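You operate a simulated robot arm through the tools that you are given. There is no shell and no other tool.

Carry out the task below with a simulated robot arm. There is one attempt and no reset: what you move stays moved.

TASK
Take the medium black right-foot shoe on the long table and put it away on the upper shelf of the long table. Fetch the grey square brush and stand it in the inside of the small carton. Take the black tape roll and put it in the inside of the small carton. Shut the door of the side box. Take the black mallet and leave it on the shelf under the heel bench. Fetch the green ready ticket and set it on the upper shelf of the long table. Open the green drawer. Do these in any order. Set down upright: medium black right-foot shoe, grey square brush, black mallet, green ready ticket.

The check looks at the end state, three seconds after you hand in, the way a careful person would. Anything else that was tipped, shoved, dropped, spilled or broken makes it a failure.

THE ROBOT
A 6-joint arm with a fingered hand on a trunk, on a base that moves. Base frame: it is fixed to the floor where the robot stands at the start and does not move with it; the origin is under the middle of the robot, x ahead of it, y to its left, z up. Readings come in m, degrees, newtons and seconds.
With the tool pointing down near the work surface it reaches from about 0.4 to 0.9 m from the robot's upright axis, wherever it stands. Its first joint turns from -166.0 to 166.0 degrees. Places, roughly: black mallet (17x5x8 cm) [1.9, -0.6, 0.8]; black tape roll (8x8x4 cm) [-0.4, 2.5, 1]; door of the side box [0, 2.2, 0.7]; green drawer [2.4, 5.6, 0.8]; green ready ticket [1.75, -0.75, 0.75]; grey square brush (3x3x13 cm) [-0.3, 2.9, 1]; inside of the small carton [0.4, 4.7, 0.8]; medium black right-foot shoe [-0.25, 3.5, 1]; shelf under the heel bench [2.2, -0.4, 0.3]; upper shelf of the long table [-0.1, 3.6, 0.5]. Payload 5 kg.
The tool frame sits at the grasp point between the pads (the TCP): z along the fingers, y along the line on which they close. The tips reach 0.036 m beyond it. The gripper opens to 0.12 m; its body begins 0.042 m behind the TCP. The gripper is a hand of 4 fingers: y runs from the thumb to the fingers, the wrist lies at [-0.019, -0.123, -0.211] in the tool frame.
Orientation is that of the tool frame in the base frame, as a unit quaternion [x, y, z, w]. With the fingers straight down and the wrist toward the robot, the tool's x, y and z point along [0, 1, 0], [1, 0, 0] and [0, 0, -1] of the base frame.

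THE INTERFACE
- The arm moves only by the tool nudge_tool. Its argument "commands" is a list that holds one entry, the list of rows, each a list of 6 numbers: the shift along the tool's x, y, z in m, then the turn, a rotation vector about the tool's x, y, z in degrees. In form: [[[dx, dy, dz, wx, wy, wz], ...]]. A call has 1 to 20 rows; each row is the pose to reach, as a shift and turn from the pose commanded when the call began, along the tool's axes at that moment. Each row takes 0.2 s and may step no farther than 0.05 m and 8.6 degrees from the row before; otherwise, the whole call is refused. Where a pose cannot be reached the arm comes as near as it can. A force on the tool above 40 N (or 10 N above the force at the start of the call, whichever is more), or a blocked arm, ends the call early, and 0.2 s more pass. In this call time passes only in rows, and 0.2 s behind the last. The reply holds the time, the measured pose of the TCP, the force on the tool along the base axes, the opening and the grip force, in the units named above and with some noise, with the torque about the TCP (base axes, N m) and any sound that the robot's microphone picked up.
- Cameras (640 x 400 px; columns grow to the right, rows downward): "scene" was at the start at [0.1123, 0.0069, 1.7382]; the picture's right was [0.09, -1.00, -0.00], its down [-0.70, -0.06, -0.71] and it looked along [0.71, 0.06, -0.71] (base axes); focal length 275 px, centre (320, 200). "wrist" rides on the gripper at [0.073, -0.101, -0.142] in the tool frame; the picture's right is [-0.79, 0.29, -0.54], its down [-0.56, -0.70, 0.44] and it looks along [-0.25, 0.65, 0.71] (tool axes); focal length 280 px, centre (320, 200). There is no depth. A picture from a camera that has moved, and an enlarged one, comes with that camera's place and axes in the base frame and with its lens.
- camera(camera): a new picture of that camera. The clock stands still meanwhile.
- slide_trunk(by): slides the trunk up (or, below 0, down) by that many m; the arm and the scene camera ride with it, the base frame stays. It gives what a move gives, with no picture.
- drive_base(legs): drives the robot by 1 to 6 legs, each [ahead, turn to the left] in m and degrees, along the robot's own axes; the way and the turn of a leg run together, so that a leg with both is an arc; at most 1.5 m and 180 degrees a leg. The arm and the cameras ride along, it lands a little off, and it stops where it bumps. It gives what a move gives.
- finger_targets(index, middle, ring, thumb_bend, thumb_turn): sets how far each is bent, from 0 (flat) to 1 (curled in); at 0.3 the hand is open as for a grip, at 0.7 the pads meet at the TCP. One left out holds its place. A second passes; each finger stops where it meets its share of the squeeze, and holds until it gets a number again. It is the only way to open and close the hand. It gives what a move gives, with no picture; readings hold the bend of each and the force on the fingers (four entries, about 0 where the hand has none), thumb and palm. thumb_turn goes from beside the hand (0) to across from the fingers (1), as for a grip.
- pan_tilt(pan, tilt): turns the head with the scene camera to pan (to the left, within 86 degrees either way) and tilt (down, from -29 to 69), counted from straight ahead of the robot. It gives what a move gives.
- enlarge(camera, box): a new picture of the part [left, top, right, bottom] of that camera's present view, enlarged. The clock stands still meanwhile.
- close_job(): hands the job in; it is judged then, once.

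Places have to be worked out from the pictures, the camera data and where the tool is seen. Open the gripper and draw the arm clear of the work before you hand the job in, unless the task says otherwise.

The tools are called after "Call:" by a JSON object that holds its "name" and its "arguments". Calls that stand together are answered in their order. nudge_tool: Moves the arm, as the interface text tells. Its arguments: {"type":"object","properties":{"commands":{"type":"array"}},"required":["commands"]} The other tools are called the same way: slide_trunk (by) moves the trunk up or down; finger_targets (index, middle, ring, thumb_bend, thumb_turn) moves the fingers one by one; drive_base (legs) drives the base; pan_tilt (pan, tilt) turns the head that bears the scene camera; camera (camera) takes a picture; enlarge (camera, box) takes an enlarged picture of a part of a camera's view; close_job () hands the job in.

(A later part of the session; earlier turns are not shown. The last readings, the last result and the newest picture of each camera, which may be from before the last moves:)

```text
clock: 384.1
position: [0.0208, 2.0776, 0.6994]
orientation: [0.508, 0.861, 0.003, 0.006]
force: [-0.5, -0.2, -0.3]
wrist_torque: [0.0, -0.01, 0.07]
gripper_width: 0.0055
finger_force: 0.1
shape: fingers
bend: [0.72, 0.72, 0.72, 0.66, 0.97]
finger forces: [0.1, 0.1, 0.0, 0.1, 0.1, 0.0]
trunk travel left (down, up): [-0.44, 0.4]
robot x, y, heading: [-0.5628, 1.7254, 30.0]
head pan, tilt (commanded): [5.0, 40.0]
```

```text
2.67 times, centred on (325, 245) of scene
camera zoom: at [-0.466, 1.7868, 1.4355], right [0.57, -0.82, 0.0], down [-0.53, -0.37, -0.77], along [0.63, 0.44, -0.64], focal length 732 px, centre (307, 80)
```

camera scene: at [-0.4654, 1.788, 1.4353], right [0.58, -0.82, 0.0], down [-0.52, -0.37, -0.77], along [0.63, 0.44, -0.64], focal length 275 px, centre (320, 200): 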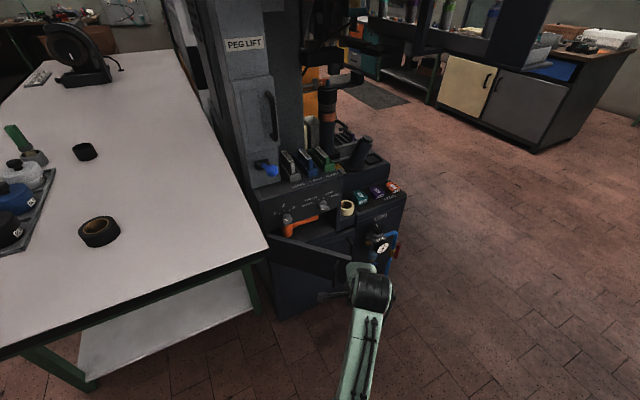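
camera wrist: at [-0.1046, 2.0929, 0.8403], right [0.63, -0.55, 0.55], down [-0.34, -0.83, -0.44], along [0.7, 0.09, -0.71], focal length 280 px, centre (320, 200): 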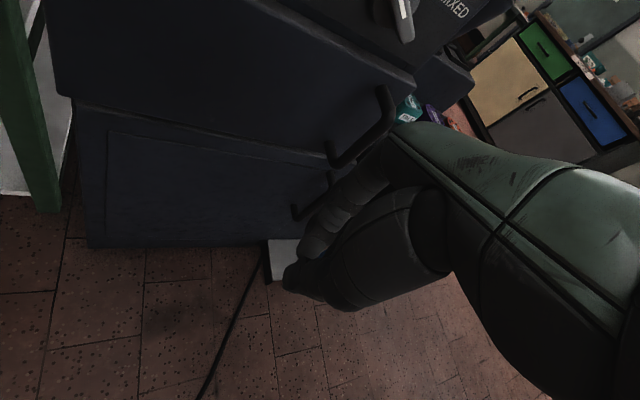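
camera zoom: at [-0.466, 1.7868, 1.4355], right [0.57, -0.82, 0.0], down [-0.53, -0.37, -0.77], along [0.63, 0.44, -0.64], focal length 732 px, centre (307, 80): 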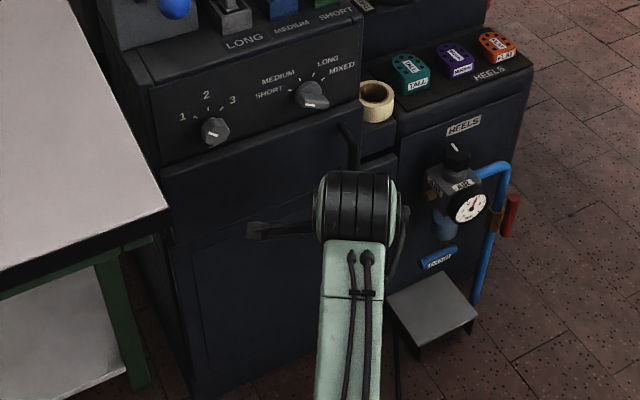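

The door is now flush and shut. I retract the arm, raise the trunk, and turn toward the tape roll at (-0.40,2.48).

Call:
{"name": "nudge_tool", "arguments": {"commands": [[[0, -0.05, 0, 0, 0, 0], [0, -0.1, 0, 0, 0, 0], [0, -0.15, 0, 0, 0, 0]]]}}

Call:
{"name": "slide_trunk", "arguments": {"by": 0.4}}

Call:
{"name": "enlarge", "arguments": {"camera": "scene", "box": [230, 200, 420, 360]}}

Call:
{"name": "drive_base", "arguments": {"legs": [[0, 45]]}}

Call:
{"name": "finger_targets", "arguments": {"index": 0.3, "middle": 0.3, "ring": 0.3, "thumb_bend": 0.3}}

Call:
{"name": "camera", "arguments": {"camera": "wrist"}}

Call:
{"name": "camera", "arguments": {"camera": "scene"}}

```text
clock: 384.9
position: [-0.1109, 2.0045, 0.6999]
orientation: [0.508, 0.861, 0.002, 0.007]
force: [-0.2, 0.5, 1.2]
wrist_torque: [-0.01, -0.04, 0.02]
gripper_width: 0.0055
finger_force: 0.0
shape: fingers
bend: [0.72, 0.72, 0.72, 0.66, 0.97]
finger forces: [0.0, 0.1, 0.0, 0.0, 0.0, 0.1]
trunk travel left (down, up): [-0.44, 0.4]
robot x, y, heading: [-0.5631, 1.7239, 30.0]
head pan, tilt (commanded): [5.0, 40.0]
```

```text
clock: 388.8
position: [-0.1099, 2.0059, 1.0989]
orientation: [0.509, 0.861, 0.001, 0.006]
force: [-1.0, -1.2, 0.2]
wrist_torque: [0.02, -0.01, 0.0]
gripper_width: 0.0057
finger_force: 0.1
shape: fingers
bend: [0.72, 0.72, 0.72, 0.66, 0.97]
finger forces: [0.1, 0.0, 0.1, 0.1, 0.0, 0.1]
trunk travel left (down, up): [-0.84, 0.0]
robot x, y, heading: [-0.5626, 1.7214, 29.8]
head pan, tilt (commanded): [5.0, 40.0]
```

```text
2.50 times, centred on (325, 280) of scene
camera zoom: at [-0.4647, 1.7875, 1.8353], right [0.57, -0.82, 0.0], down [-0.53, -0.37, -0.77], along [0.63, 0.44, -0.64], focal length 687 px, centre (308, 0)
```

zoom: 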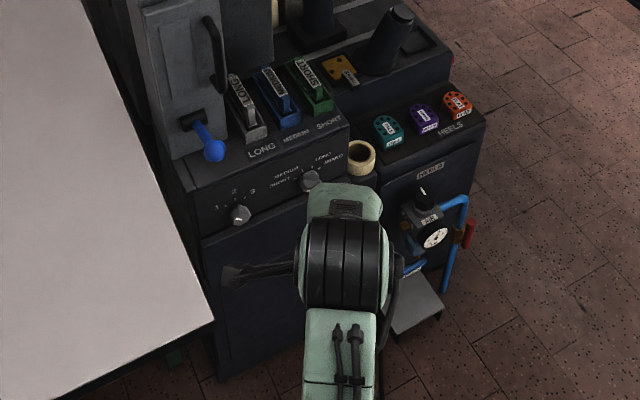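

```text
clock: 391.6
position: [-0.4413, 2.2439, 1.0995]
orientation: [0.14, 0.99, 0.002, 0.005]
force: [-0.4, -0.6, -0.2]
wrist_torque: [-0.04, -0.02, 0.03]
gripper_width: 0.0058
finger_force: 0.1
shape: fingers
bend: [0.72, 0.72, 0.72, 0.66, 0.97]
finger forces: [0.0, 0.0, 0.0, 0.0, 0.0, 0.0]
trunk travel left (down, up): [-0.84, 0.0]
robot x, y, heading: [-0.5645, 1.7255, 75.0]
head pan, tilt (commanded): [5.0, 40.0]
```

```text
clock: 392.6
position: [-0.4407, 2.2423, 1.0985]
orientation: [0.14, 0.99, 0.002, 0.005]
force: [-0.1, -0.3, 0.5]
wrist_torque: [0.01, 0.0, 0.01]
gripper_width: 0.1228
finger_force: 0.0
shape: fingers
bend: [0.3, 0.3, 0.3, 0.3, 0.97]
finger forces: [0.0, 0.0, 0.1, 0.0, 0.0, 0.1]
trunk travel left (down, up): [-0.84, 0.0]
robot x, y, heading: [-0.563, 1.7239, 74.8]
head pan, tilt (commanded): [5.0, 40.0]
```

```text
taken
camera wrist: at [-0.5402, 2.1655, 1.2394], right [0.83, 0.06, 0.55], down [0.35, -0.83, -0.44], along [0.43, 0.56, -0.71], focal length 280 px, centre (320, 200)
```

wrist: 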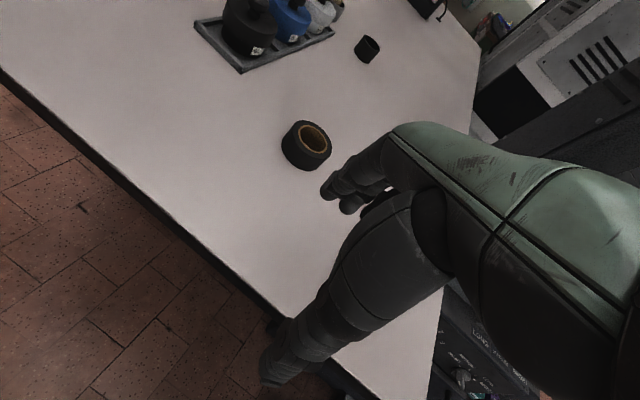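

```text
taken
camera scene: at [-0.5377, 1.8365, 1.8353], right [0.98, -0.18, 0.0], down [-0.11, -0.63, -0.77], along [0.13, 0.75, -0.64], focal length 275 px, centre (320, 200)
```

scene: 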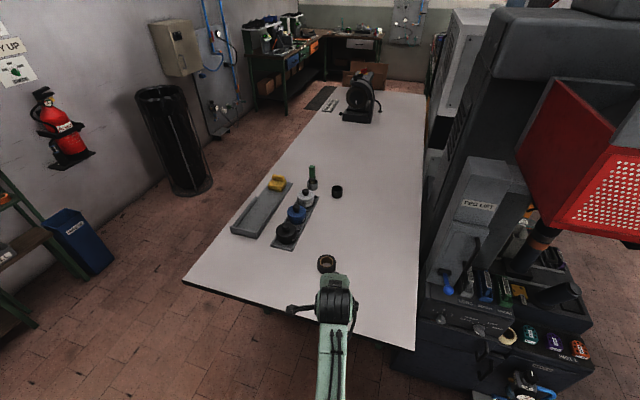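

Tape roll is at tool x +2.7 cm, y +23.6 cm. I move above it.

Call:
{"name": "nudge_tool", "arguments": {"commands": [[[0.005, 0.047, 0, 0, 0, 0], [0.011, 0.094, 0, 0, 0, 0], [0.016, 0.141, 0, 0, 0, 0], [0.022, 0.188, 0, 0, 0, 0], [0.027, 0.235, 0, 0, 0, 0]]]}}

Call:
{"name": "camera", "arguments": {"camera": "wrist"}}

```text
clock: 393.8
position: [-0.4025, 2.4779, 1.0974]
orientation: [0.14, 0.99, 0.002, 0.006]
force: [-0.9, 0.3, -0.5]
wrist_torque: [-0.02, 0.02, 0.03]
gripper_width: 0.1234
finger_force: 0.0
shape: fingers
bend: [0.3, 0.3, 0.3, 0.3, 0.97]
finger forces: [0.0, 0.0, 0.0, 0.0, 0.1, 0.0]
trunk travel left (down, up): [-0.84, 0.0]
robot x, y, heading: [-0.5633, 1.7247, 75.0]
head pan, tilt (commanded): [5.0, 40.0]
```

```text
taken
camera wrist: at [-0.5006, 2.3999, 1.239], right [0.83, 0.06, 0.55], down [0.35, -0.83, -0.44], along [0.43, 0.56, -0.71], focal length 280 px, centre (320, 200)
```

wrist: 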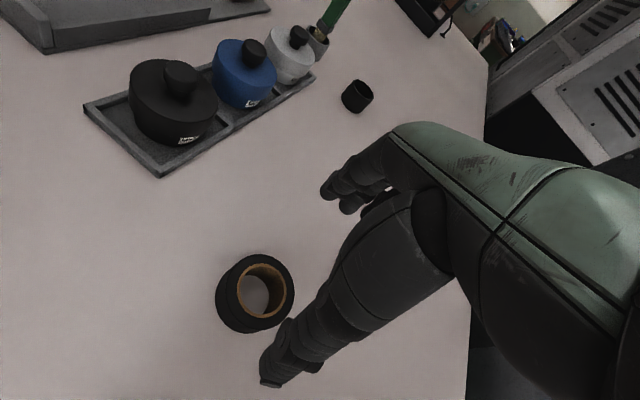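

Centered over the roll. I descend 10 cm.

Call:
{"name": "nudge_tool", "arguments": {"commands": [[[0, 0, 0.04, 0, 0, 0], [0, 0, 0.08, 0, 0, 0], [0, 0, 0.1, 0, 0, 0]]]}}

Call:
{"name": "camera", "arguments": {"camera": "wrist"}}

```text
clock: 394.6
position: [-0.4013, 2.4771, 0.9998]
orientation: [0.141, 0.99, 0.002, 0.004]
force: [-0.4, -0.1, 1.3]
wrist_torque: [0.0, 0.0, -0.01]
gripper_width: 0.1237
finger_force: 0.1
shape: fingers
bend: [0.3, 0.3, 0.3, 0.3, 0.97]
finger forces: [0.1, 0.0, 0.0, 0.0, 0.1, 0.0]
trunk travel left (down, up): [-0.84, 0.0]
robot x, y, heading: [-0.562, 1.7247, 75.1]
head pan, tilt (commanded): [5.0, 40.0]
```

```text
taken
camera wrist: at [-0.4996, 2.3989, 1.1405], right [0.83, 0.06, 0.55], down [0.35, -0.83, -0.44], along [0.43, 0.56, -0.71], focal length 280 px, centre (320, 200)
```

wrist: 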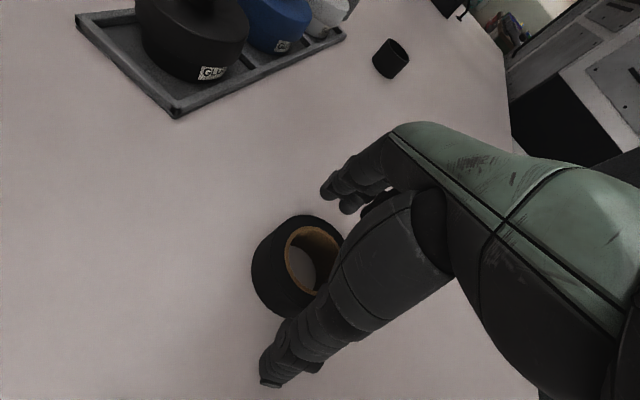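

I lower 1 cm more and close around the outside of the roll.

Call:
{"name": "nudge_tool", "arguments": {"commands": [[[0, 0, 0.006, 0, 0, 0], [0, 0, 0.011, 0, 0, 0]]]}}

Call:
{"name": "finger_targets", "arguments": {"index": 0.42, "middle": 0.42, "ring": 0.42, "thumb_bend": 0.42}}

Call:
{"name": "finger_targets", "arguments": {"index": 0.65, "middle": 0.65, "ring": 0.65, "thumb_bend": 0.65}}

Call:
{"name": "camera", "arguments": {"camera": "wrist"}}

```text
clock: 395.2
position: [-0.4019, 2.4773, 0.9875]
orientation: [0.14, 0.99, 0.004, 0.005]
force: [0.1, -0.7, -0.1]
wrist_torque: [0.04, 0.0, 0.0]
gripper_width: 0.1235
finger_force: 0.0
shape: fingers
bend: [0.3, 0.3, 0.3, 0.3, 0.97]
finger forces: [0.0, 0.0, 0.1, 0.1, 0.0, 0.0]
trunk travel left (down, up): [-0.84, 0.0]
robot x, y, heading: [-0.5643, 1.7266, 74.7]
head pan, tilt (commanded): [5.0, 40.0]
```

```text
clock: 396.2
position: [-0.4, 2.4779, 0.9888]
orientation: [0.139, 0.99, 0.002, 0.005]
force: [-1.3, -0.4, -0.4]
wrist_torque: [0.02, -0.01, -0.03]
gripper_width: 0.089
finger_force: 0.1
shape: fingers
bend: [0.42, 0.42, 0.42, 0.42, 0.97]
finger forces: [0.0, 0.1, 0.0, 0.0, 0.1, 0.0]
trunk travel left (down, up): [-0.84, 0.0]
robot x, y, heading: [-0.5632, 1.7254, 74.7]
head pan, tilt (commanded): [5.0, 40.0]
```

```text
clock: 397.2
position: [-0.4005, 2.4771, 0.9892]
orientation: [0.14, 0.99, 0.002, 0.005]
force: [-0.5, 0.9, 1.3]
wrist_torque: [0.14, -0.13, 0.03]
gripper_width: 0.0681
finger_force: 20.1
shape: fingers
bend: [0.51, 0.55, 0.63, 0.5, 0.96]
finger forces: [9.0, 10.0, 1.5, 0.0, 20.2, 0.1]
trunk travel left (down, up): [-0.84, 0.0]
robot x, y, heading: [-0.5644, 1.7258, 74.9]
head pan, tilt (commanded): [5.0, 40.0]
```

```text
taken
camera wrist: at [-0.5002, 2.3994, 1.13], right [0.83, 0.06, 0.55], down [0.35, -0.83, -0.44], along [0.43, 0.56, -0.71], focal length 280 px, centre (320, 200)
```

wrist: 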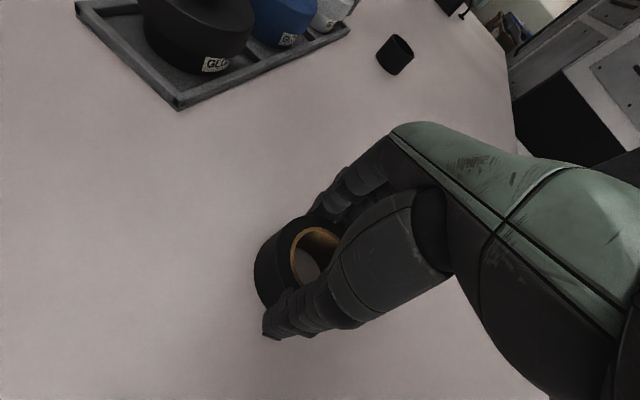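

The roll is gripped (thumb 20 N vs fingers 20 N). I lift and check.

Call:
{"name": "nudge_tool", "arguments": {"commands": [[[0, 0, -0.02, 0, 0, 0], [0, 0, -0.05, 0, 0, 0], [0, 0, -0.09, 0, 0, 0], [0, 0, -0.13, 0, 0, 0], [0, 0, -0.17, 0, 0, 0], [0, -0.02, -0.2, 0, 0, 0]]]}}

Call:
{"name": "camera", "arguments": {"camera": "wrist"}}

```text
clock: 398.6
position: [-0.4093, 2.4554, 1.189]
orientation: [0.14, 0.99, 0.003, 0.005]
force: [-0.4, -0.6, -0.9]
wrist_torque: [0.0, -0.03, 0.0]
gripper_width: 0.0684
finger_force: 19.6
shape: fingers
bend: [0.52, 0.56, 0.64, 0.5, 0.96]
finger forces: [8.9, 9.4, 1.6, 0.0, 20.1, 0.0]
trunk travel left (down, up): [-0.84, 0.0]
robot x, y, heading: [-0.5583, 1.726, 75.0]
head pan, tilt (commanded): [5.0, 40.0]
```

```text
taken
camera wrist: at [-0.5083, 2.3773, 1.3301], right [0.83, 0.06, 0.55], down [0.35, -0.83, -0.44], along [0.43, 0.56, -0.71], focal length 280 px, centre (320, 200)
```

wrist: 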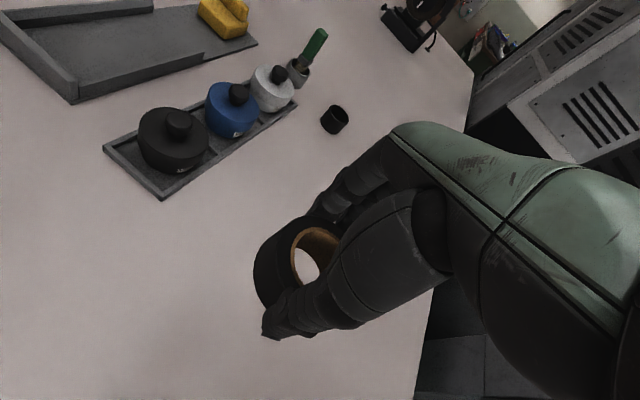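

Tape is held. Before leaving I turn the head to verify the side-box door is shut.

Call:
{"name": "pan_tilt", "arguments": {"pan": -45, "tilt": 42}}

Call:
{"name": "enlarge", "arguments": {"camera": "scene", "box": [240, 140, 420, 290]}}

```text
clock: 399.8
position: [-0.4087, 2.4556, 1.1876]
orientation: [0.14, 0.99, 0.003, 0.004]
force: [0.4, -0.9, -0.9]
wrist_torque: [0.01, 0.0, -0.02]
gripper_width: 0.0682
finger_force: 19.7
shape: fingers
bend: [0.52, 0.56, 0.64, 0.5, 0.96]
finger forces: [8.8, 9.4, 1.6, 0.0, 20.1, 0.0]
trunk travel left (down, up): [-0.84, 0.0]
robot x, y, heading: [-0.5613, 1.7206, 74.8]
head pan, tilt (commanded): [-45.0, 42.0]
```

```text
2.67 times, centred on (330, 215) of scene
camera zoom: at [-0.4803, 1.7945, 1.8324], right [0.5, -0.87, 0.0], down [-0.58, -0.33, -0.74], along [0.64, 0.37, -0.67], focal length 732 px, centre (293, 160)
```

zoom: 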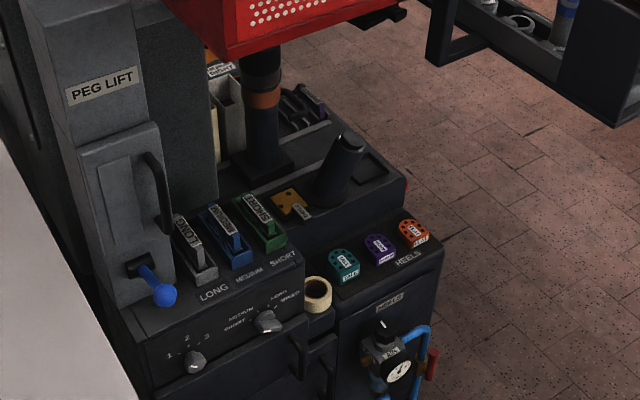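

The door is flush. Now I retract the arm and drive with the tape around the table to the carton.

Call:
{"name": "nudge_tool", "arguments": {"commands": [[[0, -0.05, 0, 0, 0, 0], [0, -0.1, 0, 0, 0, 0], [0, -0.14, 0, 0, 0, 0]]]}}

Call:
{"name": "drive_base", "arguments": {"legs": [[0, 72], [1.06, 0], [0, -54], [0.73, 0], [0, -30.5]]}}

```text
clock: 400.6
position: [-0.4482, 2.32, 1.1881]
orientation: [0.14, 0.99, 0.003, 0.005]
force: [0.2, 0.1, -0.1]
wrist_torque: [0.02, -0.01, -0.01]
gripper_width: 0.0683
finger_force: 20.1
shape: fingers
bend: [0.52, 0.56, 0.64, 0.5, 0.96]
finger forces: [8.7, 9.5, 1.7, 0.0, 20.0, 0.1]
trunk travel left (down, up): [-0.84, 0.0]
robot x, y, heading: [-0.5582, 1.7252, 75.1]
head pan, tilt (commanded): [-45.0, 42.0]
```

```text
clock: 418.9
position: [-1.351, 3.5572, 1.1882]
orientation: [0.221, 0.975, 0.003, 0.005]
force: [0.1, -0.2, -0.6]
wrist_torque: [0.0, 0.01, -0.01]
gripper_width: 0.0676
finger_force: 19.1
shape: fingers
bend: [0.52, 0.56, 0.64, 0.5, 0.96]
finger forces: [8.7, 8.9, 1.5, 0.0, 18.8, 0.0]
trunk travel left (down, up): [-0.84, 0.0]
robot x, y, heading: [-1.5614, 2.9871, 65.6]
head pan, tilt (commanded): [-45.0, 42.0]
```

I steer closer to the table to pass the waste bin with clearance, then on to the carton.

Call:
{"name": "drive_base", "arguments": {"legs": [[0, -14.3], [0.97, 0], [0, 17.4], [1.5, 0], [0, -97]]}}

Call:
{"name": "pan_tilt", "arguments": {"pan": 0, "tilt": 40}}

Call:
{"name": "camera", "arguments": {"camera": "scene"}}

Call:
{"name": "camera", "arguments": {"camera": "wrist"}}

```text
clock: 439.3
position: [0.1257, 4.946, 1.1882]
orientation: [0.859, 0.512, -0.002, 0.005]
force: [0.2, -0.1, -0.2]
wrist_torque: [0.0, 0.01, -0.03]
gripper_width: 0.067
finger_force: 18.6
shape: fingers
bend: [0.52, 0.56, 0.64, 0.5, 0.96]
finger forces: [8.6, 8.8, 1.4, 0.1, 18.2, 0.1]
trunk travel left (down, up): [-0.84, 0.0]
robot x, y, heading: [-0.4315, 5.1866, -27.2]
head pan, tilt (commanded): [-45.0, 42.0]
```

```text
clock: 440.4
position: [0.1269, 4.9474, 1.1886]
orientation: [0.859, 0.513, -0.002, 0.005]
force: [-0.3, 1.0, -0.4]
wrist_torque: [0.03, 0.02, 0.03]
gripper_width: 0.0671
finger_force: 18.5
shape: fingers
bend: [0.52, 0.56, 0.64, 0.5, 0.96]
finger forces: [8.7, 8.8, 1.4, 0.0, 18.2, 0.1]
trunk travel left (down, up): [-0.84, 0.0]
robot x, y, heading: [-0.4351, 5.1843, -27.4]
head pan, tilt (commanded): [0.0, 40.0]
```

```text
taken
camera scene: at [-0.3295, 5.1325, 1.8353], right [-0.46, -0.89, 0.0], down [-0.57, 0.3, -0.77], along [0.68, -0.35, -0.64], focal length 275 px, centre (320, 200)
```

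scene: 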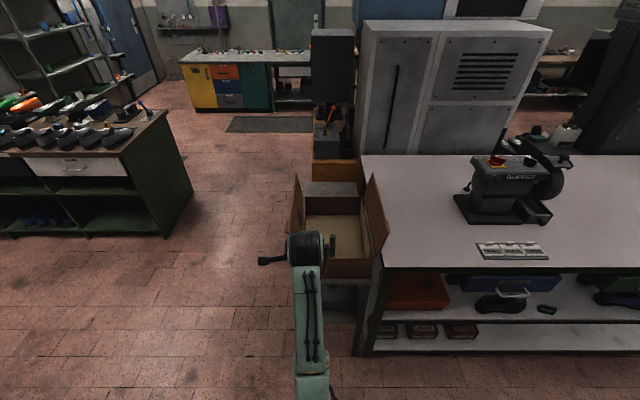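

```text
taken
camera wrist: at [0.0711, 5.0605, 1.3292], right [-0.12, -0.83, 0.55], down [-0.88, -0.16, -0.44], along [0.46, -0.54, -0.71], focal length 280 px, centre (320, 200)
```

wrist: 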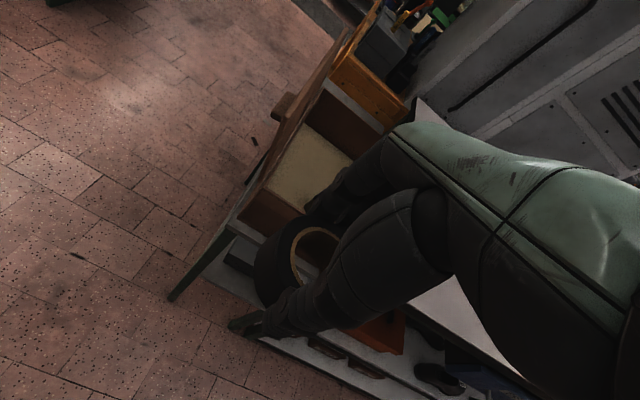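

The brush is still standing in the carton. I shift the tape 9 cm right to line up with the carton and drive 0.27 m ahead.

Call:
{"name": "nudge_tool", "arguments": {"commands": [[[-0.045, 0, 0, 0, 0, 0], [-0.093, 0, 0, 0, 0, 0]]]}}

Call:
{"name": "drive_base", "arguments": {"legs": [[0.27, 0]]}}

Call:
{"name": "camera", "arguments": {"camera": "wrist"}}

Call:
{"name": "enlarge", "arguments": {"camera": "scene", "box": [260, 170, 440, 320]}}

```text
clock: 441.0
position: [0.0781, 4.8612, 1.1883]
orientation: [0.859, 0.512, -0.002, 0.005]
force: [0.1, 0.4, -0.6]
wrist_torque: [-0.01, 0.01, -0.02]
gripper_width: 0.0667
finger_force: 18.4
shape: fingers
bend: [0.52, 0.56, 0.64, 0.5, 0.96]
finger forces: [8.6, 8.8, 1.3, 0.0, 18.1, 0.0]
trunk travel left (down, up): [-0.84, 0.0]
robot x, y, heading: [-0.4368, 5.1829, -27.5]
head pan, tilt (commanded): [0.0, 40.0]
```

```text
clock: 443.1
position: [0.321, 4.7367, 1.1883]
orientation: [0.859, 0.511, -0.002, 0.005]
force: [0.1, -0.1, -1.3]
wrist_torque: [0.0, -0.06, -0.01]
gripper_width: 0.0671
finger_force: 18.4
shape: fingers
bend: [0.52, 0.56, 0.64, 0.5, 0.96]
finger forces: [8.8, 8.9, 1.4, 0.0, 18.3, 0.0]
trunk travel left (down, up): [-0.84, 0.0]
robot x, y, heading: [-0.187, 5.06, -27.6]
head pan, tilt (commanded): [0.0, 40.0]
```

```text
taken
camera wrist: at [0.267, 4.8502, 1.3292], right [-0.12, -0.83, 0.55], down [-0.88, -0.16, -0.44], along [0.46, -0.54, -0.71], focal length 280 px, centre (320, 200)
```

wrist: 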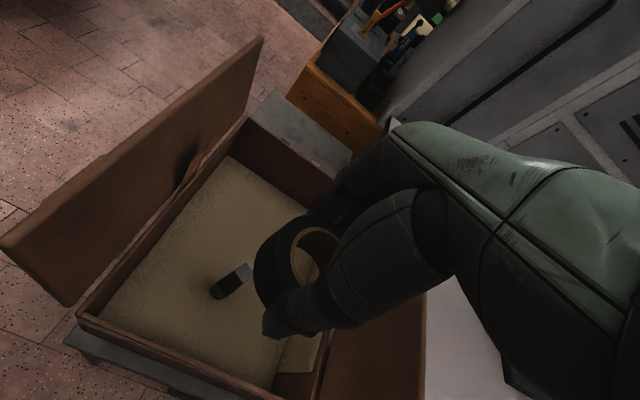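

```text
2.67 times, centred on (350, 245) of scene
camera zoom: at [-0.0876, 5.0068, 1.8354], right [-0.46, -0.89, 0.0], down [-0.57, 0.3, -0.77], along [0.68, -0.35, -0.64], focal length 732 px, centre (240, 80)
```

zoom: 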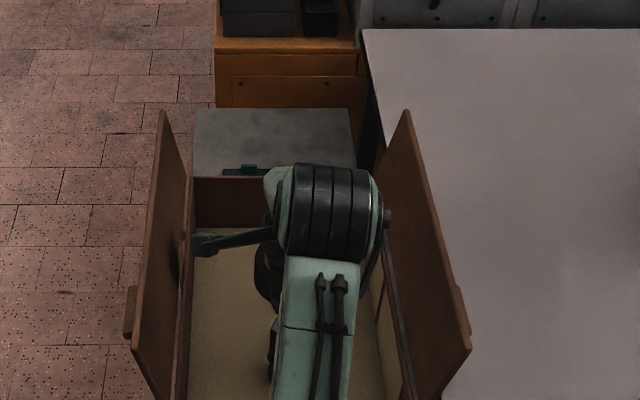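

Brush stands near the front of the carton. I move the tape 19.5 cm further in, over the rear part, at height.

Call:
{"name": "nudge_tool", "arguments": {"commands": [[[0, 0.049, 0, 0, 0, 0], [0, 0.098, 0, 0, 0, 0], [0, 0.147, 0, 0, 0, 0], [0, 0.192, 0, 0, 0, 0]]]}}

Call:
{"name": "camera", "arguments": {"camera": "wrist"}}

```text
clock: 444.1
position: [0.494, 4.6418, 1.1885]
orientation: [0.859, 0.512, -0.002, 0.003]
force: [-1.0, -0.2, -1.0]
wrist_torque: [0.04, 0.02, 0.02]
gripper_width: 0.0669
finger_force: 18.1
shape: fingers
bend: [0.52, 0.56, 0.64, 0.5, 0.96]
finger forces: [8.8, 8.9, 1.5, 0.1, 18.2, 0.1]
trunk travel left (down, up): [-0.84, 0.0]
robot x, y, heading: [-0.1882, 5.0595, -27.4]
head pan, tilt (commanded): [0.0, 40.0]
```

```text
taken
camera wrist: at [0.4399, 4.756, 1.3297], right [-0.12, -0.83, 0.55], down [-0.88, -0.16, -0.44], along [0.45, -0.54, -0.71], focal length 280 px, centre (320, 200)
```

wrist: 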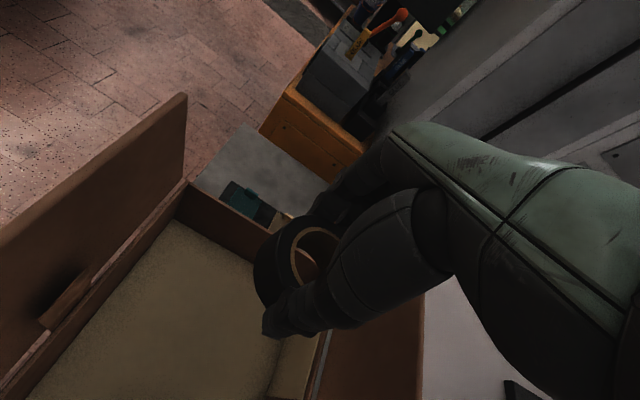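

The far wall is ~11.8 cm ahead of the TCP, leaving room to open the fingers. I descend 27 cm.

Call:
{"name": "nudge_tool", "arguments": {"commands": [[[0, 0, 0.05, 0, 0, 0], [0, 0, 0.1, 0, 0, 0], [0, 0, 0.15, 0, 0, 0], [0, 0, 0.2, 0, 0, 0], [0, 0, 0.24, 0, 0, 0], [0, 0, 0.27, 0, 0, 0]]]}}

Call:
{"name": "camera", "arguments": {"camera": "wrist"}}

Call:
{"name": "enlarge", "arguments": {"camera": "scene", "box": [260, 170, 440, 320]}}

```text
clock: 445.4
position: [0.4923, 4.6399, 0.9196]
orientation: [0.859, 0.511, -0.001, 0.005]
force: [1.0, -0.2, -1.3]
wrist_torque: [0.01, 0.0, -0.02]
gripper_width: 0.0666
finger_force: 18.3
shape: fingers
bend: [0.52, 0.56, 0.64, 0.5, 0.96]
finger forces: [8.7, 8.7, 1.5, 0.0, 17.8, 0.0]
trunk travel left (down, up): [-0.84, 0.0]
robot x, y, heading: [-0.188, 5.059, -27.4]
head pan, tilt (commanded): [0.0, 40.0]
```

```text
taken
camera wrist: at [0.438, 4.7537, 1.0599], right [-0.12, -0.82, 0.55], down [-0.88, -0.16, -0.44], along [0.46, -0.54, -0.71], focal length 280 px, centre (320, 200)
```

wrist: 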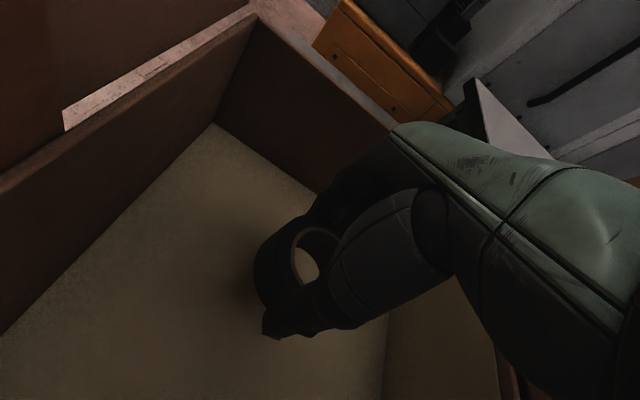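

```text
2.67 times, centred on (350, 245) of scene
camera zoom: at [-0.0858, 5.0056, 1.8353], right [-0.46, -0.89, 0.0], down [-0.57, 0.3, -0.77], along [0.68, -0.35, -0.64], focal length 732 px, centre (240, 80)
```

zoom: 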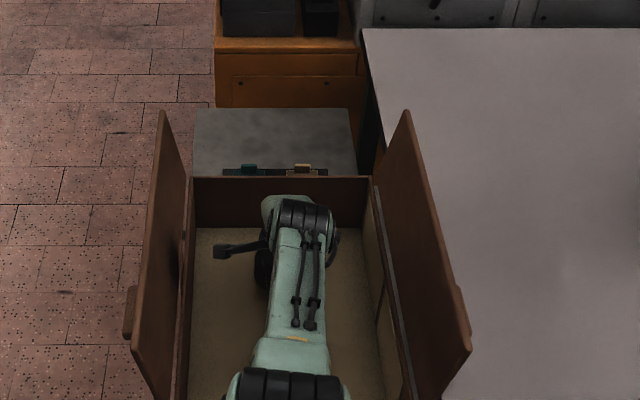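

Clear so far. I descend further in small steps until the roll touches the floor.

Call:
{"name": "nudge_tool", "arguments": {"commands": [[[0, 0, 0.015, 0, 0, 0], [0, 0, 0.025, 0, 0, 0], [0, 0, 0.032, 0, 0, 0]]]}}

Call:
{"name": "nudge_tool", "arguments": {"commands": [[[0, 0, 0.004, 0, 0, 0], [0, 0, 0.008, 0, 0, 0]]]}}

```text
clock: 446.2
position: [0.4864, 4.6415, 0.8906]
orientation: [0.859, 0.511, -0.001, 0.006]
force: [0.9, -0.3, -0.4]
wrist_torque: [0.03, -0.01, 0.01]
gripper_width: 0.0666
finger_force: 18.6
shape: fingers
bend: [0.52, 0.56, 0.64, 0.5, 0.96]
finger forces: [8.7, 8.8, 1.5, 0.0, 17.7, 0.0]
out of reach, approached as far as the arm can: row 3
trunk travel left (down, up): [-0.84, 0.0]
robot x, y, heading: [-0.1882, 5.063, -27.5]
head pan, tilt (commanded): [0.0, 40.0]
```

```text
clock: 446.9
position: [0.4834, 4.6425, 0.8867]
orientation: [0.859, 0.512, -0.002, 0.005]
force: [0.4, 0.2, -0.7]
wrist_torque: [0.04, 0.01, -0.02]
gripper_width: 0.0666
finger_force: 18.7
shape: fingers
bend: [0.52, 0.56, 0.64, 0.5, 0.96]
finger forces: [8.7, 8.8, 1.4, 0.0, 17.8, 0.0]
out of reach, approached as far as the arm can: row 2
trunk travel left (down, up): [-0.84, 0.0]
robot x, y, heading: [-0.1894, 5.0583, -27.5]
head pan, tilt (commanded): [0.0, 40.0]
```

The arm is at full reach, so I lower with the trunk a little.

Call:
{"name": "slide_trunk", "arguments": {"by": -0.01}}

Call:
{"name": "enlarge", "arguments": {"camera": "wrist", "box": [180, 160, 400, 360]}}

```text
clock: 447.4
position: [0.4825, 4.6426, 0.8744]
orientation: [0.86, 0.511, -0.002, 0.005]
force: [0.7, 0.4, -0.7]
wrist_torque: [0.03, -0.01, 0.01]
gripper_width: 0.0663
finger_force: 18.4
shape: fingers
bend: [0.52, 0.56, 0.64, 0.5, 0.96]
finger forces: [8.7, 8.8, 1.5, 0.0, 17.8, 0.0]
trunk travel left (down, up): [-0.83, 0.01]
robot x, y, heading: [-0.1918, 5.0603, -27.4]
head pan, tilt (commanded): [0.0, 40.0]
```

```text
2.00 times, centred on (290, 260) of wrist
camera zoom: at [0.4284, 4.7566, 1.0162], right [-0.12, -0.83, 0.55], down [-0.88, -0.16, -0.44], along [0.45, -0.54, -0.71], focal length 561 px, centre (380, 80)
```

zoom: 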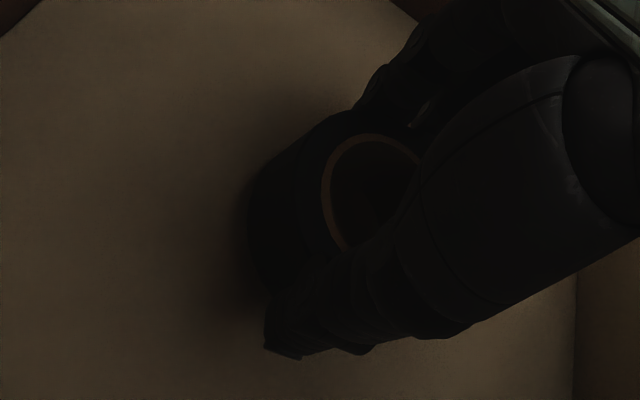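

Close to the floor now. I lower a few millimetres more and read force.

Call:
{"name": "slide_trunk", "arguments": {"by": -0.005}}

Call:
{"name": "slide_trunk", "arguments": {"by": -0.005}}

```text
clock: 448.0
position: [0.4826, 4.6419, 0.8712]
orientation: [0.86, 0.511, -0.003, 0.005]
force: [-0.1, 0.4, -0.6]
wrist_torque: [0.01, 0.0, 0.0]
gripper_width: 0.0665
finger_force: 18.6
shape: fingers
bend: [0.52, 0.56, 0.64, 0.5, 0.96]
finger forces: [8.8, 8.9, 1.6, 0.0, 17.8, 0.1]
trunk travel left (down, up): [-0.825, 0.015]
robot x, y, heading: [-0.1908, 5.06, -27.6]
head pan, tilt (commanded): [0.0, 40.0]
```

```text
clock: 448.5
position: [0.4842, 4.6426, 0.8642]
orientation: [0.859, 0.512, -0.002, 0.005]
force: [-0.9, 0.8, -1.2]
wrist_torque: [0.0, 0.01, -0.04]
gripper_width: 0.0665
finger_force: 18.3
shape: fingers
bend: [0.52, 0.56, 0.64, 0.5, 0.96]
finger forces: [8.7, 8.7, 1.5, 0.1, 17.9, 0.0]
trunk travel left (down, up): [-0.82, 0.02]
robot x, y, heading: [-0.1903, 5.0591, -27.6]
head pan, tilt (commanded): [0.0, 40.0]
```

Call:
{"name": "slide_trunk", "arguments": {"by": -0.004}}

Call:
{"name": "slide_trunk", "arguments": {"by": -0.004}}

```text
clock: 449.0
position: [0.483, 4.643, 0.862]
orientation: [0.859, 0.512, -0.002, 0.006]
force: [-0.8, -0.4, -0.7]
wrist_torque: [-0.03, 0.0, 0.01]
gripper_width: 0.0665
finger_force: 18.0
shape: fingers
bend: [0.52, 0.56, 0.64, 0.5, 0.96]
finger forces: [8.7, 8.8, 1.5, 0.1, 17.8, 0.0]
trunk travel left (down, up): [-0.816, 0.024]
robot x, y, heading: [-0.1916, 5.0586, -27.4]
head pan, tilt (commanded): [0.0, 40.0]
```

```text
clock: 449.6
position: [0.4831, 4.6434, 0.8578]
orientation: [0.86, 0.511, -0.002, 0.006]
force: [-1.7, 1.6, 6.6]
wrist_torque: [-0.17, -0.06, -0.01]
gripper_width: 0.0664
finger_force: 19.3
shape: fingers
bend: [0.53, 0.57, 0.65, 0.5, 0.95]
finger forces: [8.8, 9.0, 1.4, 0.0, 20.5, 0.0]
trunk travel left (down, up): [-0.812, 0.028]
robot x, y, heading: [-0.1885, 5.059, -27.2]
head pan, tilt (commanded): [0.0, 40.0]
```

The roll rests on the carton floor (+7 N). I release it.

Call:
{"name": "finger_targets", "arguments": {"index": 0.45, "middle": 0.45, "ring": 0.45, "thumb_bend": 0.4}}

Call:
{"name": "nudge_tool", "arguments": {"commands": [[[0, 0, -0.01, 0, 0, 0], [0, 0, -0.03, 0, 0, 0], [0, 0, -0.06, 0, 0, 0]]]}}

Call:
{"name": "camera", "arguments": {"camera": "wrist"}}

```text
clock: 450.6
position: [0.4834, 4.6421, 0.8569]
orientation: [0.859, 0.511, -0.003, 0.006]
force: [-0.3, 0.1, -0.4]
wrist_torque: [0.01, -0.02, 0.0]
gripper_width: 0.0861
finger_force: 0.1
shape: fingers
bend: [0.45, 0.45, 0.45, 0.4, 0.97]
finger forces: [0.1, 0.1, 0.1, 0.0, 0.1, 0.0]
trunk travel left (down, up): [-0.812, 0.028]
robot x, y, heading: [-0.1864, 5.0569, -27.5]
head pan, tilt (commanded): [0.0, 40.0]
```

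```text
clock: 451.4
position: [0.4833, 4.6407, 0.9179]
orientation: [0.86, 0.511, -0.001, 0.005]
force: [0.5, -0.1, 0.5]
wrist_torque: [0.01, -0.01, 0.02]
gripper_width: 0.0866
finger_force: 0.1
shape: fingers
bend: [0.45, 0.45, 0.45, 0.4, 0.97]
finger forces: [0.0, 0.0, 0.1, 0.1, 0.0, 0.0]
trunk travel left (down, up): [-0.812, 0.028]
robot x, y, heading: [-0.1913, 5.0584, -27.5]
head pan, tilt (commanded): [0.0, 40.0]
```

```text
taken
camera wrist: at [0.4289, 4.7557, 1.0591], right [-0.12, -0.83, 0.55], down [-0.88, -0.16, -0.44], along [0.45, -0.54, -0.71], focal length 280 px, centre (320, 200)
```

wrist: 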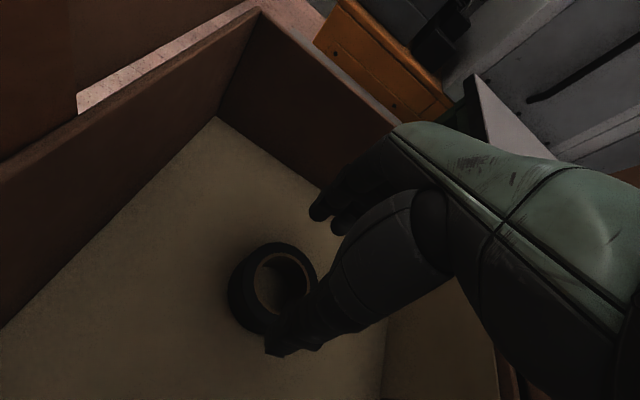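

The tape lies flat in the carton. I raise the hand straight up, then back out over the carton.

Call:
{"name": "nudge_tool", "arguments": {"commands": [[[0, 0, -0.05, 0, 0, 0], [0, 0, -0.1, 0, 0, 0], [0, 0, -0.15, 0, 0, 0], [0, 0, -0.2, 0, 0, 0], [0, 0, -0.25, 0, 0, 0], [0, 0, -0.28, 0, 0, 0]]]}}

Call:
{"name": "nudge_tool", "arguments": {"commands": [[[0, -0.05, 0, 0, 0, 0], [0, -0.1, 0, 0, 0, 0], [0, -0.15, 0, 0, 0, 0], [0, -0.2, 0, 0, 0, 0]]]}}

Call:
{"name": "drive_base", "arguments": {"legs": [[-0.3, 0]]}}

Call:
{"name": "camera", "arguments": {"camera": "scene"}}

Call:
{"name": "enlarge", "arguments": {"camera": "scene", "box": [270, 150, 420, 290]}}

```text
clock: 452.8
position: [0.4827, 4.6446, 1.1977]
orientation: [0.859, 0.512, -0.002, 0.005]
force: [-0.2, 0.5, 0.3]
wrist_torque: [0.01, -0.03, -0.02]
gripper_width: 0.0865
finger_force: 0.1
shape: fingers
bend: [0.45, 0.45, 0.45, 0.4, 0.97]
finger forces: [0.1, 0.1, 0.0, 0.0, 0.1, 0.0]
trunk travel left (down, up): [-0.812, 0.028]
robot x, y, heading: [-0.1888, 5.063, -27.4]
head pan, tilt (commanded): [0.0, 40.0]
```

```text
clock: 453.8
position: [0.3011, 4.744, 1.1976]
orientation: [0.859, 0.511, -0.001, 0.006]
force: [-0.3, -0.6, 0.4]
wrist_torque: [-0.02, -0.01, 0.0]
gripper_width: 0.0865
finger_force: 0.0
shape: fingers
bend: [0.45, 0.45, 0.45, 0.4, 0.97]
finger forces: [0.0, 0.0, 0.0, 0.0, 0.1, 0.0]
trunk travel left (down, up): [-0.812, 0.028]
robot x, y, heading: [-0.1868, 5.0591, -27.6]
head pan, tilt (commanded): [0.0, 40.0]
```

```text
clock: 456.0
position: [0.0398, 4.8791, 1.1959]
orientation: [0.86, 0.511, -0.002, 0.005]
force: [-0.4, 0.1, 0.0]
wrist_torque: [-0.03, 0.0, 0.0]
gripper_width: 0.0869
finger_force: 0.0
shape: fingers
bend: [0.45, 0.45, 0.45, 0.4, 0.97]
finger forces: [0.0, 0.1, 0.0, 0.0, 0.0, 0.0]
trunk travel left (down, up): [-0.812, 0.028]
robot x, y, heading: [-0.4565, 5.1987, -27.6]
head pan, tilt (commanded): [0.0, 40.0]
```

```text
taken
camera scene: at [-0.3509, 5.1438, 1.8072], right [-0.46, -0.89, 0.0], down [-0.57, 0.3, -0.77], along [0.68, -0.35, -0.64], focal length 275 px, centre (320, 200)
```

scene: 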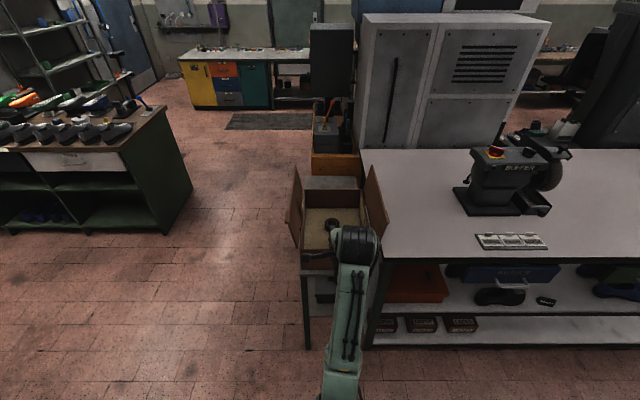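

```text
2.86 times, centred on (345, 220) of scene
camera zoom: at [-0.3509, 5.1438, 1.8072], right [-0.46, -0.89, 0.0], down [-0.57, 0.3, -0.77], along [0.68, -0.35, -0.64], focal length 785 px, centre (249, 143)
```

zoom: 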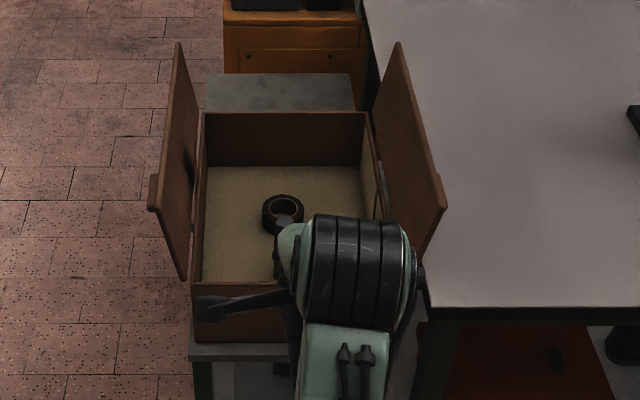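

Brush and tape are in the carton. Next the green drawer, which must be on the far side of the bench with the lasts (given location lies ~20 cm inside its back face). I drive around, first through the gap north of the carton.

Call:
{"name": "drive_base", "arguments": {"legs": [[0, 41.5], [1.03, 0], [0, -45]]}}

Call:
{"name": "pan_tilt", "arguments": {"pan": 5, "tilt": 25}}

Call:
{"name": "camera", "arguments": {"camera": "scene"}}

Call:
{"name": "pan_tilt", "arguments": {"pan": -60, "tilt": 40}}

Call:
{"name": "camera", "arguments": {"camera": "scene"}}

```text
clock: 466.5
position: [1.0224, 5.0891, 1.1962]
orientation: [0.879, 0.477, -0.003, 0.005]
force: [0.9, 0.8, 0.5]
wrist_torque: [-0.02, 0.0, 0.02]
gripper_width: 0.0867
finger_force: 0.1
shape: fingers
bend: [0.45, 0.45, 0.45, 0.4, 0.97]
finger forces: [0.0, 0.0, 0.0, 0.0, 0.0, 0.0]
trunk travel left (down, up): [-0.812, 0.028]
robot x, y, heading: [0.5538, 5.4451, -32.1]
head pan, tilt (commanded): [0.0, 40.0]
```

```text
clock: 467.3
position: [1.0211, 5.0889, 1.1961]
orientation: [0.879, 0.477, -0.002, 0.005]
force: [0.7, 0.7, 0.3]
wrist_torque: [-0.02, -0.01, 0.0]
gripper_width: 0.0869
finger_force: 0.0
shape: fingers
bend: [0.45, 0.45, 0.45, 0.4, 0.97]
finger forces: [0.0, 0.0, 0.0, 0.0, 0.0, 0.0]
trunk travel left (down, up): [-0.812, 0.028]
robot x, y, heading: [0.5511, 5.4408, -32.1]
head pan, tilt (commanded): [5.0, 25.0]
```

```text
taken
camera scene: at [0.6621, 5.3851, 1.8306], right [-0.45, -0.89, 0.0], down [-0.38, 0.19, -0.91], along [0.81, -0.41, -0.42], focal length 275 px, centre (320, 200)
```

scene: 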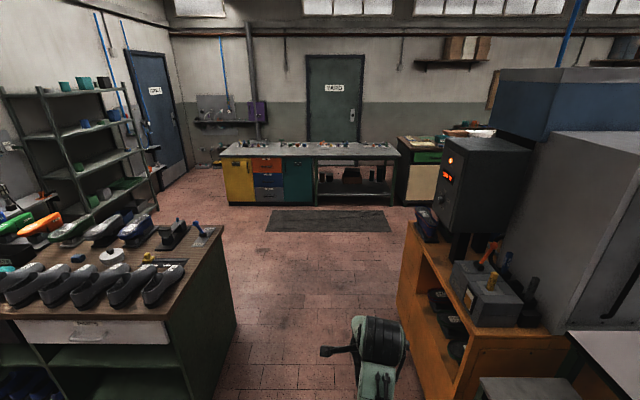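

```text
clock: 468.6
position: [1.0207, 5.0887, 1.1969]
orientation: [0.879, 0.478, -0.002, 0.005]
force: [-0.1, -0.3, 0.1]
wrist_torque: [0.0, 0.02, 0.01]
gripper_width: 0.0867
finger_force: 0.0
shape: fingers
bend: [0.45, 0.45, 0.45, 0.4, 0.97]
finger forces: [0.1, 0.0, 0.1, 0.0, 0.0, 0.0]
trunk travel left (down, up): [-0.812, 0.028]
robot x, y, heading: [0.5505, 5.4423, -32.1]
head pan, tilt (commanded): [-60.0, 40.0]
```

```text
taken
camera scene: at [0.5773, 5.3421, 1.8073], right [-1.0, 0.03, 0.0], down [0.02, 0.64, -0.77], along [-0.03, -0.77, -0.64], focal length 275 px, centre (320, 200)
```

scene: 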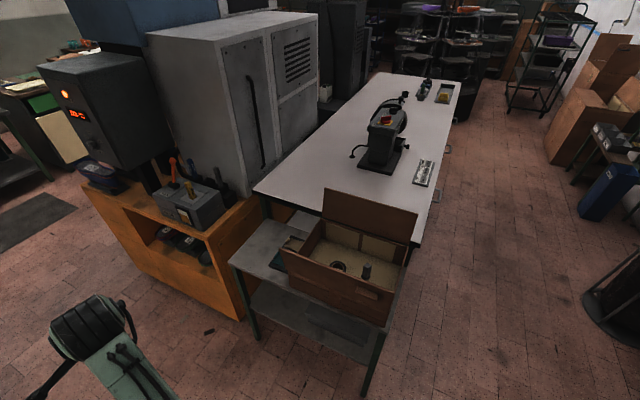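

I can see the carton from here; let me zoom to verify brush upright and tape inside.

Call:
{"name": "enlarge", "arguments": {"camera": "scene", "box": [270, 180, 430, 330]}}

```text
2.67 times, centred on (350, 255) of scene
camera zoom: at [0.5773, 5.3421, 1.8073], right [-1.0, 0.03, 0.0], down [0.02, 0.64, -0.77], along [-0.03, -0.77, -0.64], focal length 732 px, centre (240, 53)
```

zoom: 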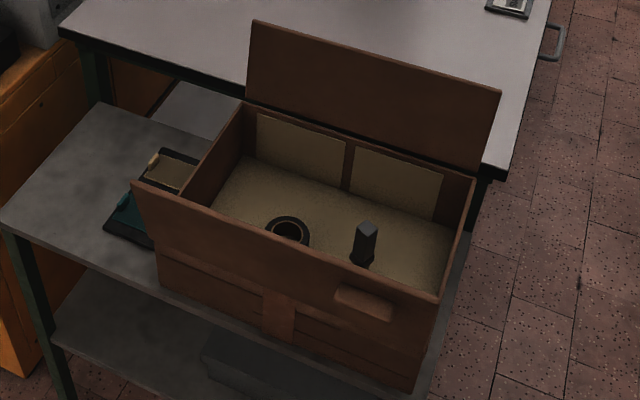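

Both are fine. Now I drive through the gap between the lasts bench and the orange cart, around to the bench's back side.

Call:
{"name": "drive_base", "arguments": {"legs": [[1.24, 0], [0, 17.3], [1.29, 0], [0, 76]]}}

Call:
{"name": "pan_tilt", "arguments": {"pan": 50, "tilt": 35}}

Call:
{"name": "camera", "arguments": {"camera": "scene"}}

```text
clock: 487.4
position: [3.1821, 4.9532, 1.1969]
orientation: [0.245, 0.97, 0.002, 0.004]
force: [-0.1, -0.3, -0.4]
wrist_torque: [0.03, 0.03, -0.02]
gripper_width: 0.0865
finger_force: 0.1
shape: fingers
bend: [0.45, 0.45, 0.45, 0.4, 0.97]
finger forces: [0.0, 0.0, 0.0, 0.0, 0.1, 0.0]
trunk travel left (down, up): [-0.812, 0.028]
robot x, y, heading: [2.8638, 4.455, 62.4]
head pan, tilt (commanded): [-60.0, 40.0]
```

```text
clock: 489.3
position: [3.1826, 4.9528, 1.1966]
orientation: [0.246, 0.969, 0.002, 0.004]
force: [0.1, -0.1, 0.2]
wrist_torque: [0.0, 0.0, 0.02]
gripper_width: 0.0869
finger_force: 0.0
shape: fingers
bend: [0.45, 0.45, 0.45, 0.4, 0.97]
finger forces: [0.0, 0.0, 0.0, 0.0, 0.1, 0.0]
trunk travel left (down, up): [-0.812, 0.028]
robot x, y, heading: [2.8641, 4.4526, 62.9]
head pan, tilt (commanded): [50.0, 35.0]
```

```text
taken
camera scene: at [2.8471, 4.5653, 1.8149], right [0.92, 0.38, 0.0], down [0.22, -0.53, -0.82], along [-0.31, 0.76, -0.57], focal length 275 px, centre (320, 200)
```

scene: 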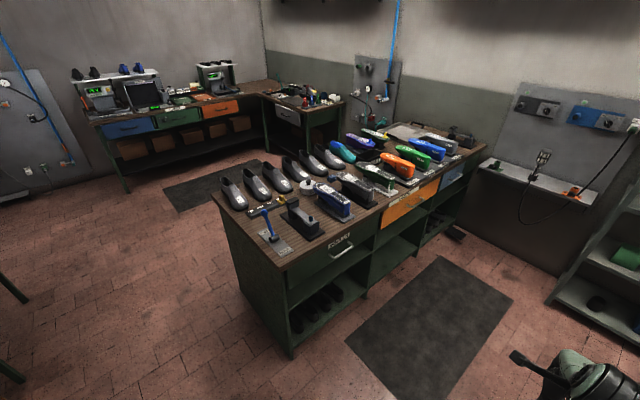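

The green drawer (with a silver handle) is on this side, at the near end. I zoom in.

Call:
{"name": "enlarge", "arguments": {"camera": "scene", "box": [230, 180, 430, 330]}}

```text
2.67 times, centred on (330, 255) of scene
camera zoom: at [2.8471, 4.5653, 1.8149], right [0.92, 0.38, 0.0], down [0.22, -0.53, -0.82], along [-0.31, 0.76, -0.57], focal length 732 px, centre (293, 53)
```

zoom: 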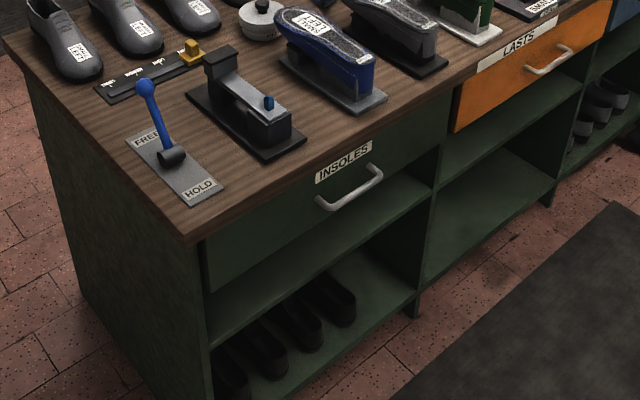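

The INSOLES green drawer's handle is at ≈(2.56,5.52). I drive to a point 0.75 m in front of it and face it.

Call:
{"name": "drive_base", "arguments": {"legs": [[0.8, 0], [0, 89.4]]}}

Call:
{"name": "pan_tilt", "arguments": {"pan": 0, "tilt": 45}}

Call:
{"name": "camera", "arguments": {"camera": "scene"}}

Call:
{"name": "camera", "arguments": {"camera": "wrist"}}

```text
clock: 498.6
position: [2.7402, 5.4877, 1.1963]
orientation: [-0.519, 0.855, 0.005, 0.002]
force: [0.2, 0.1, -1.1]
wrist_torque: [0.04, 0.0, 0.03]
gripper_width: 0.0867
finger_force: 0.0
shape: fingers
bend: [0.45, 0.45, 0.45, 0.4, 0.97]
finger forces: [0.1, 0.0, 0.0, 0.0, 0.1, 0.0]
trunk travel left (down, up): [-0.812, 0.028]
robot x, y, heading: [3.2431, 5.1815, 153.8]
head pan, tilt (commanded): [50.0, 35.0]
```

```text
clock: 499.8
position: [2.7404, 5.4886, 1.1972]
orientation: [-0.519, 0.854, 0.005, 0.002]
force: [-1.1, 0.0, 0.2]
wrist_torque: [-0.01, -0.01, 0.0]
gripper_width: 0.0867
finger_force: 0.2
shape: fingers
bend: [0.45, 0.45, 0.45, 0.4, 0.97]
finger forces: [0.0, 0.1, 0.0, 0.0, 0.0, 0.1]
trunk travel left (down, up): [-0.812, 0.028]
robot x, y, heading: [3.2362, 5.1783, 153.7]
head pan, tilt (commanded): [0.0, 45.0]
```

```text
taken
camera scene: at [3.1421, 5.2301, 1.8001], right [0.44, 0.9, 0.0], down [0.63, -0.31, -0.71], along [-0.63, 0.31, -0.71], focal length 275 px, centre (320, 200)
```

scene: 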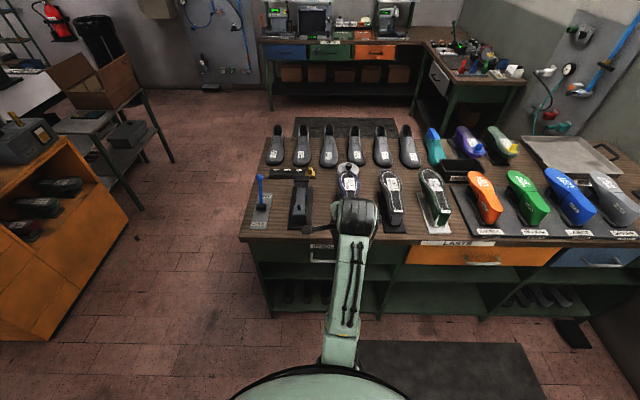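

```text
taken
camera wrist: at [2.797, 5.3762, 1.3372], right [0.11, 0.83, 0.55], down [0.88, 0.18, -0.44], along [-0.47, 0.53, -0.71], focal length 280 px, centre (320, 200)
```

wrist: 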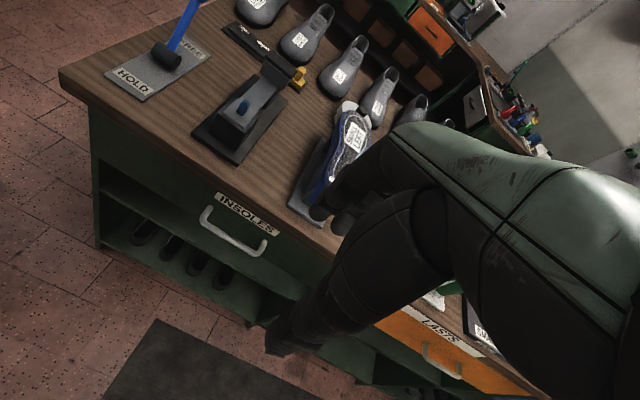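

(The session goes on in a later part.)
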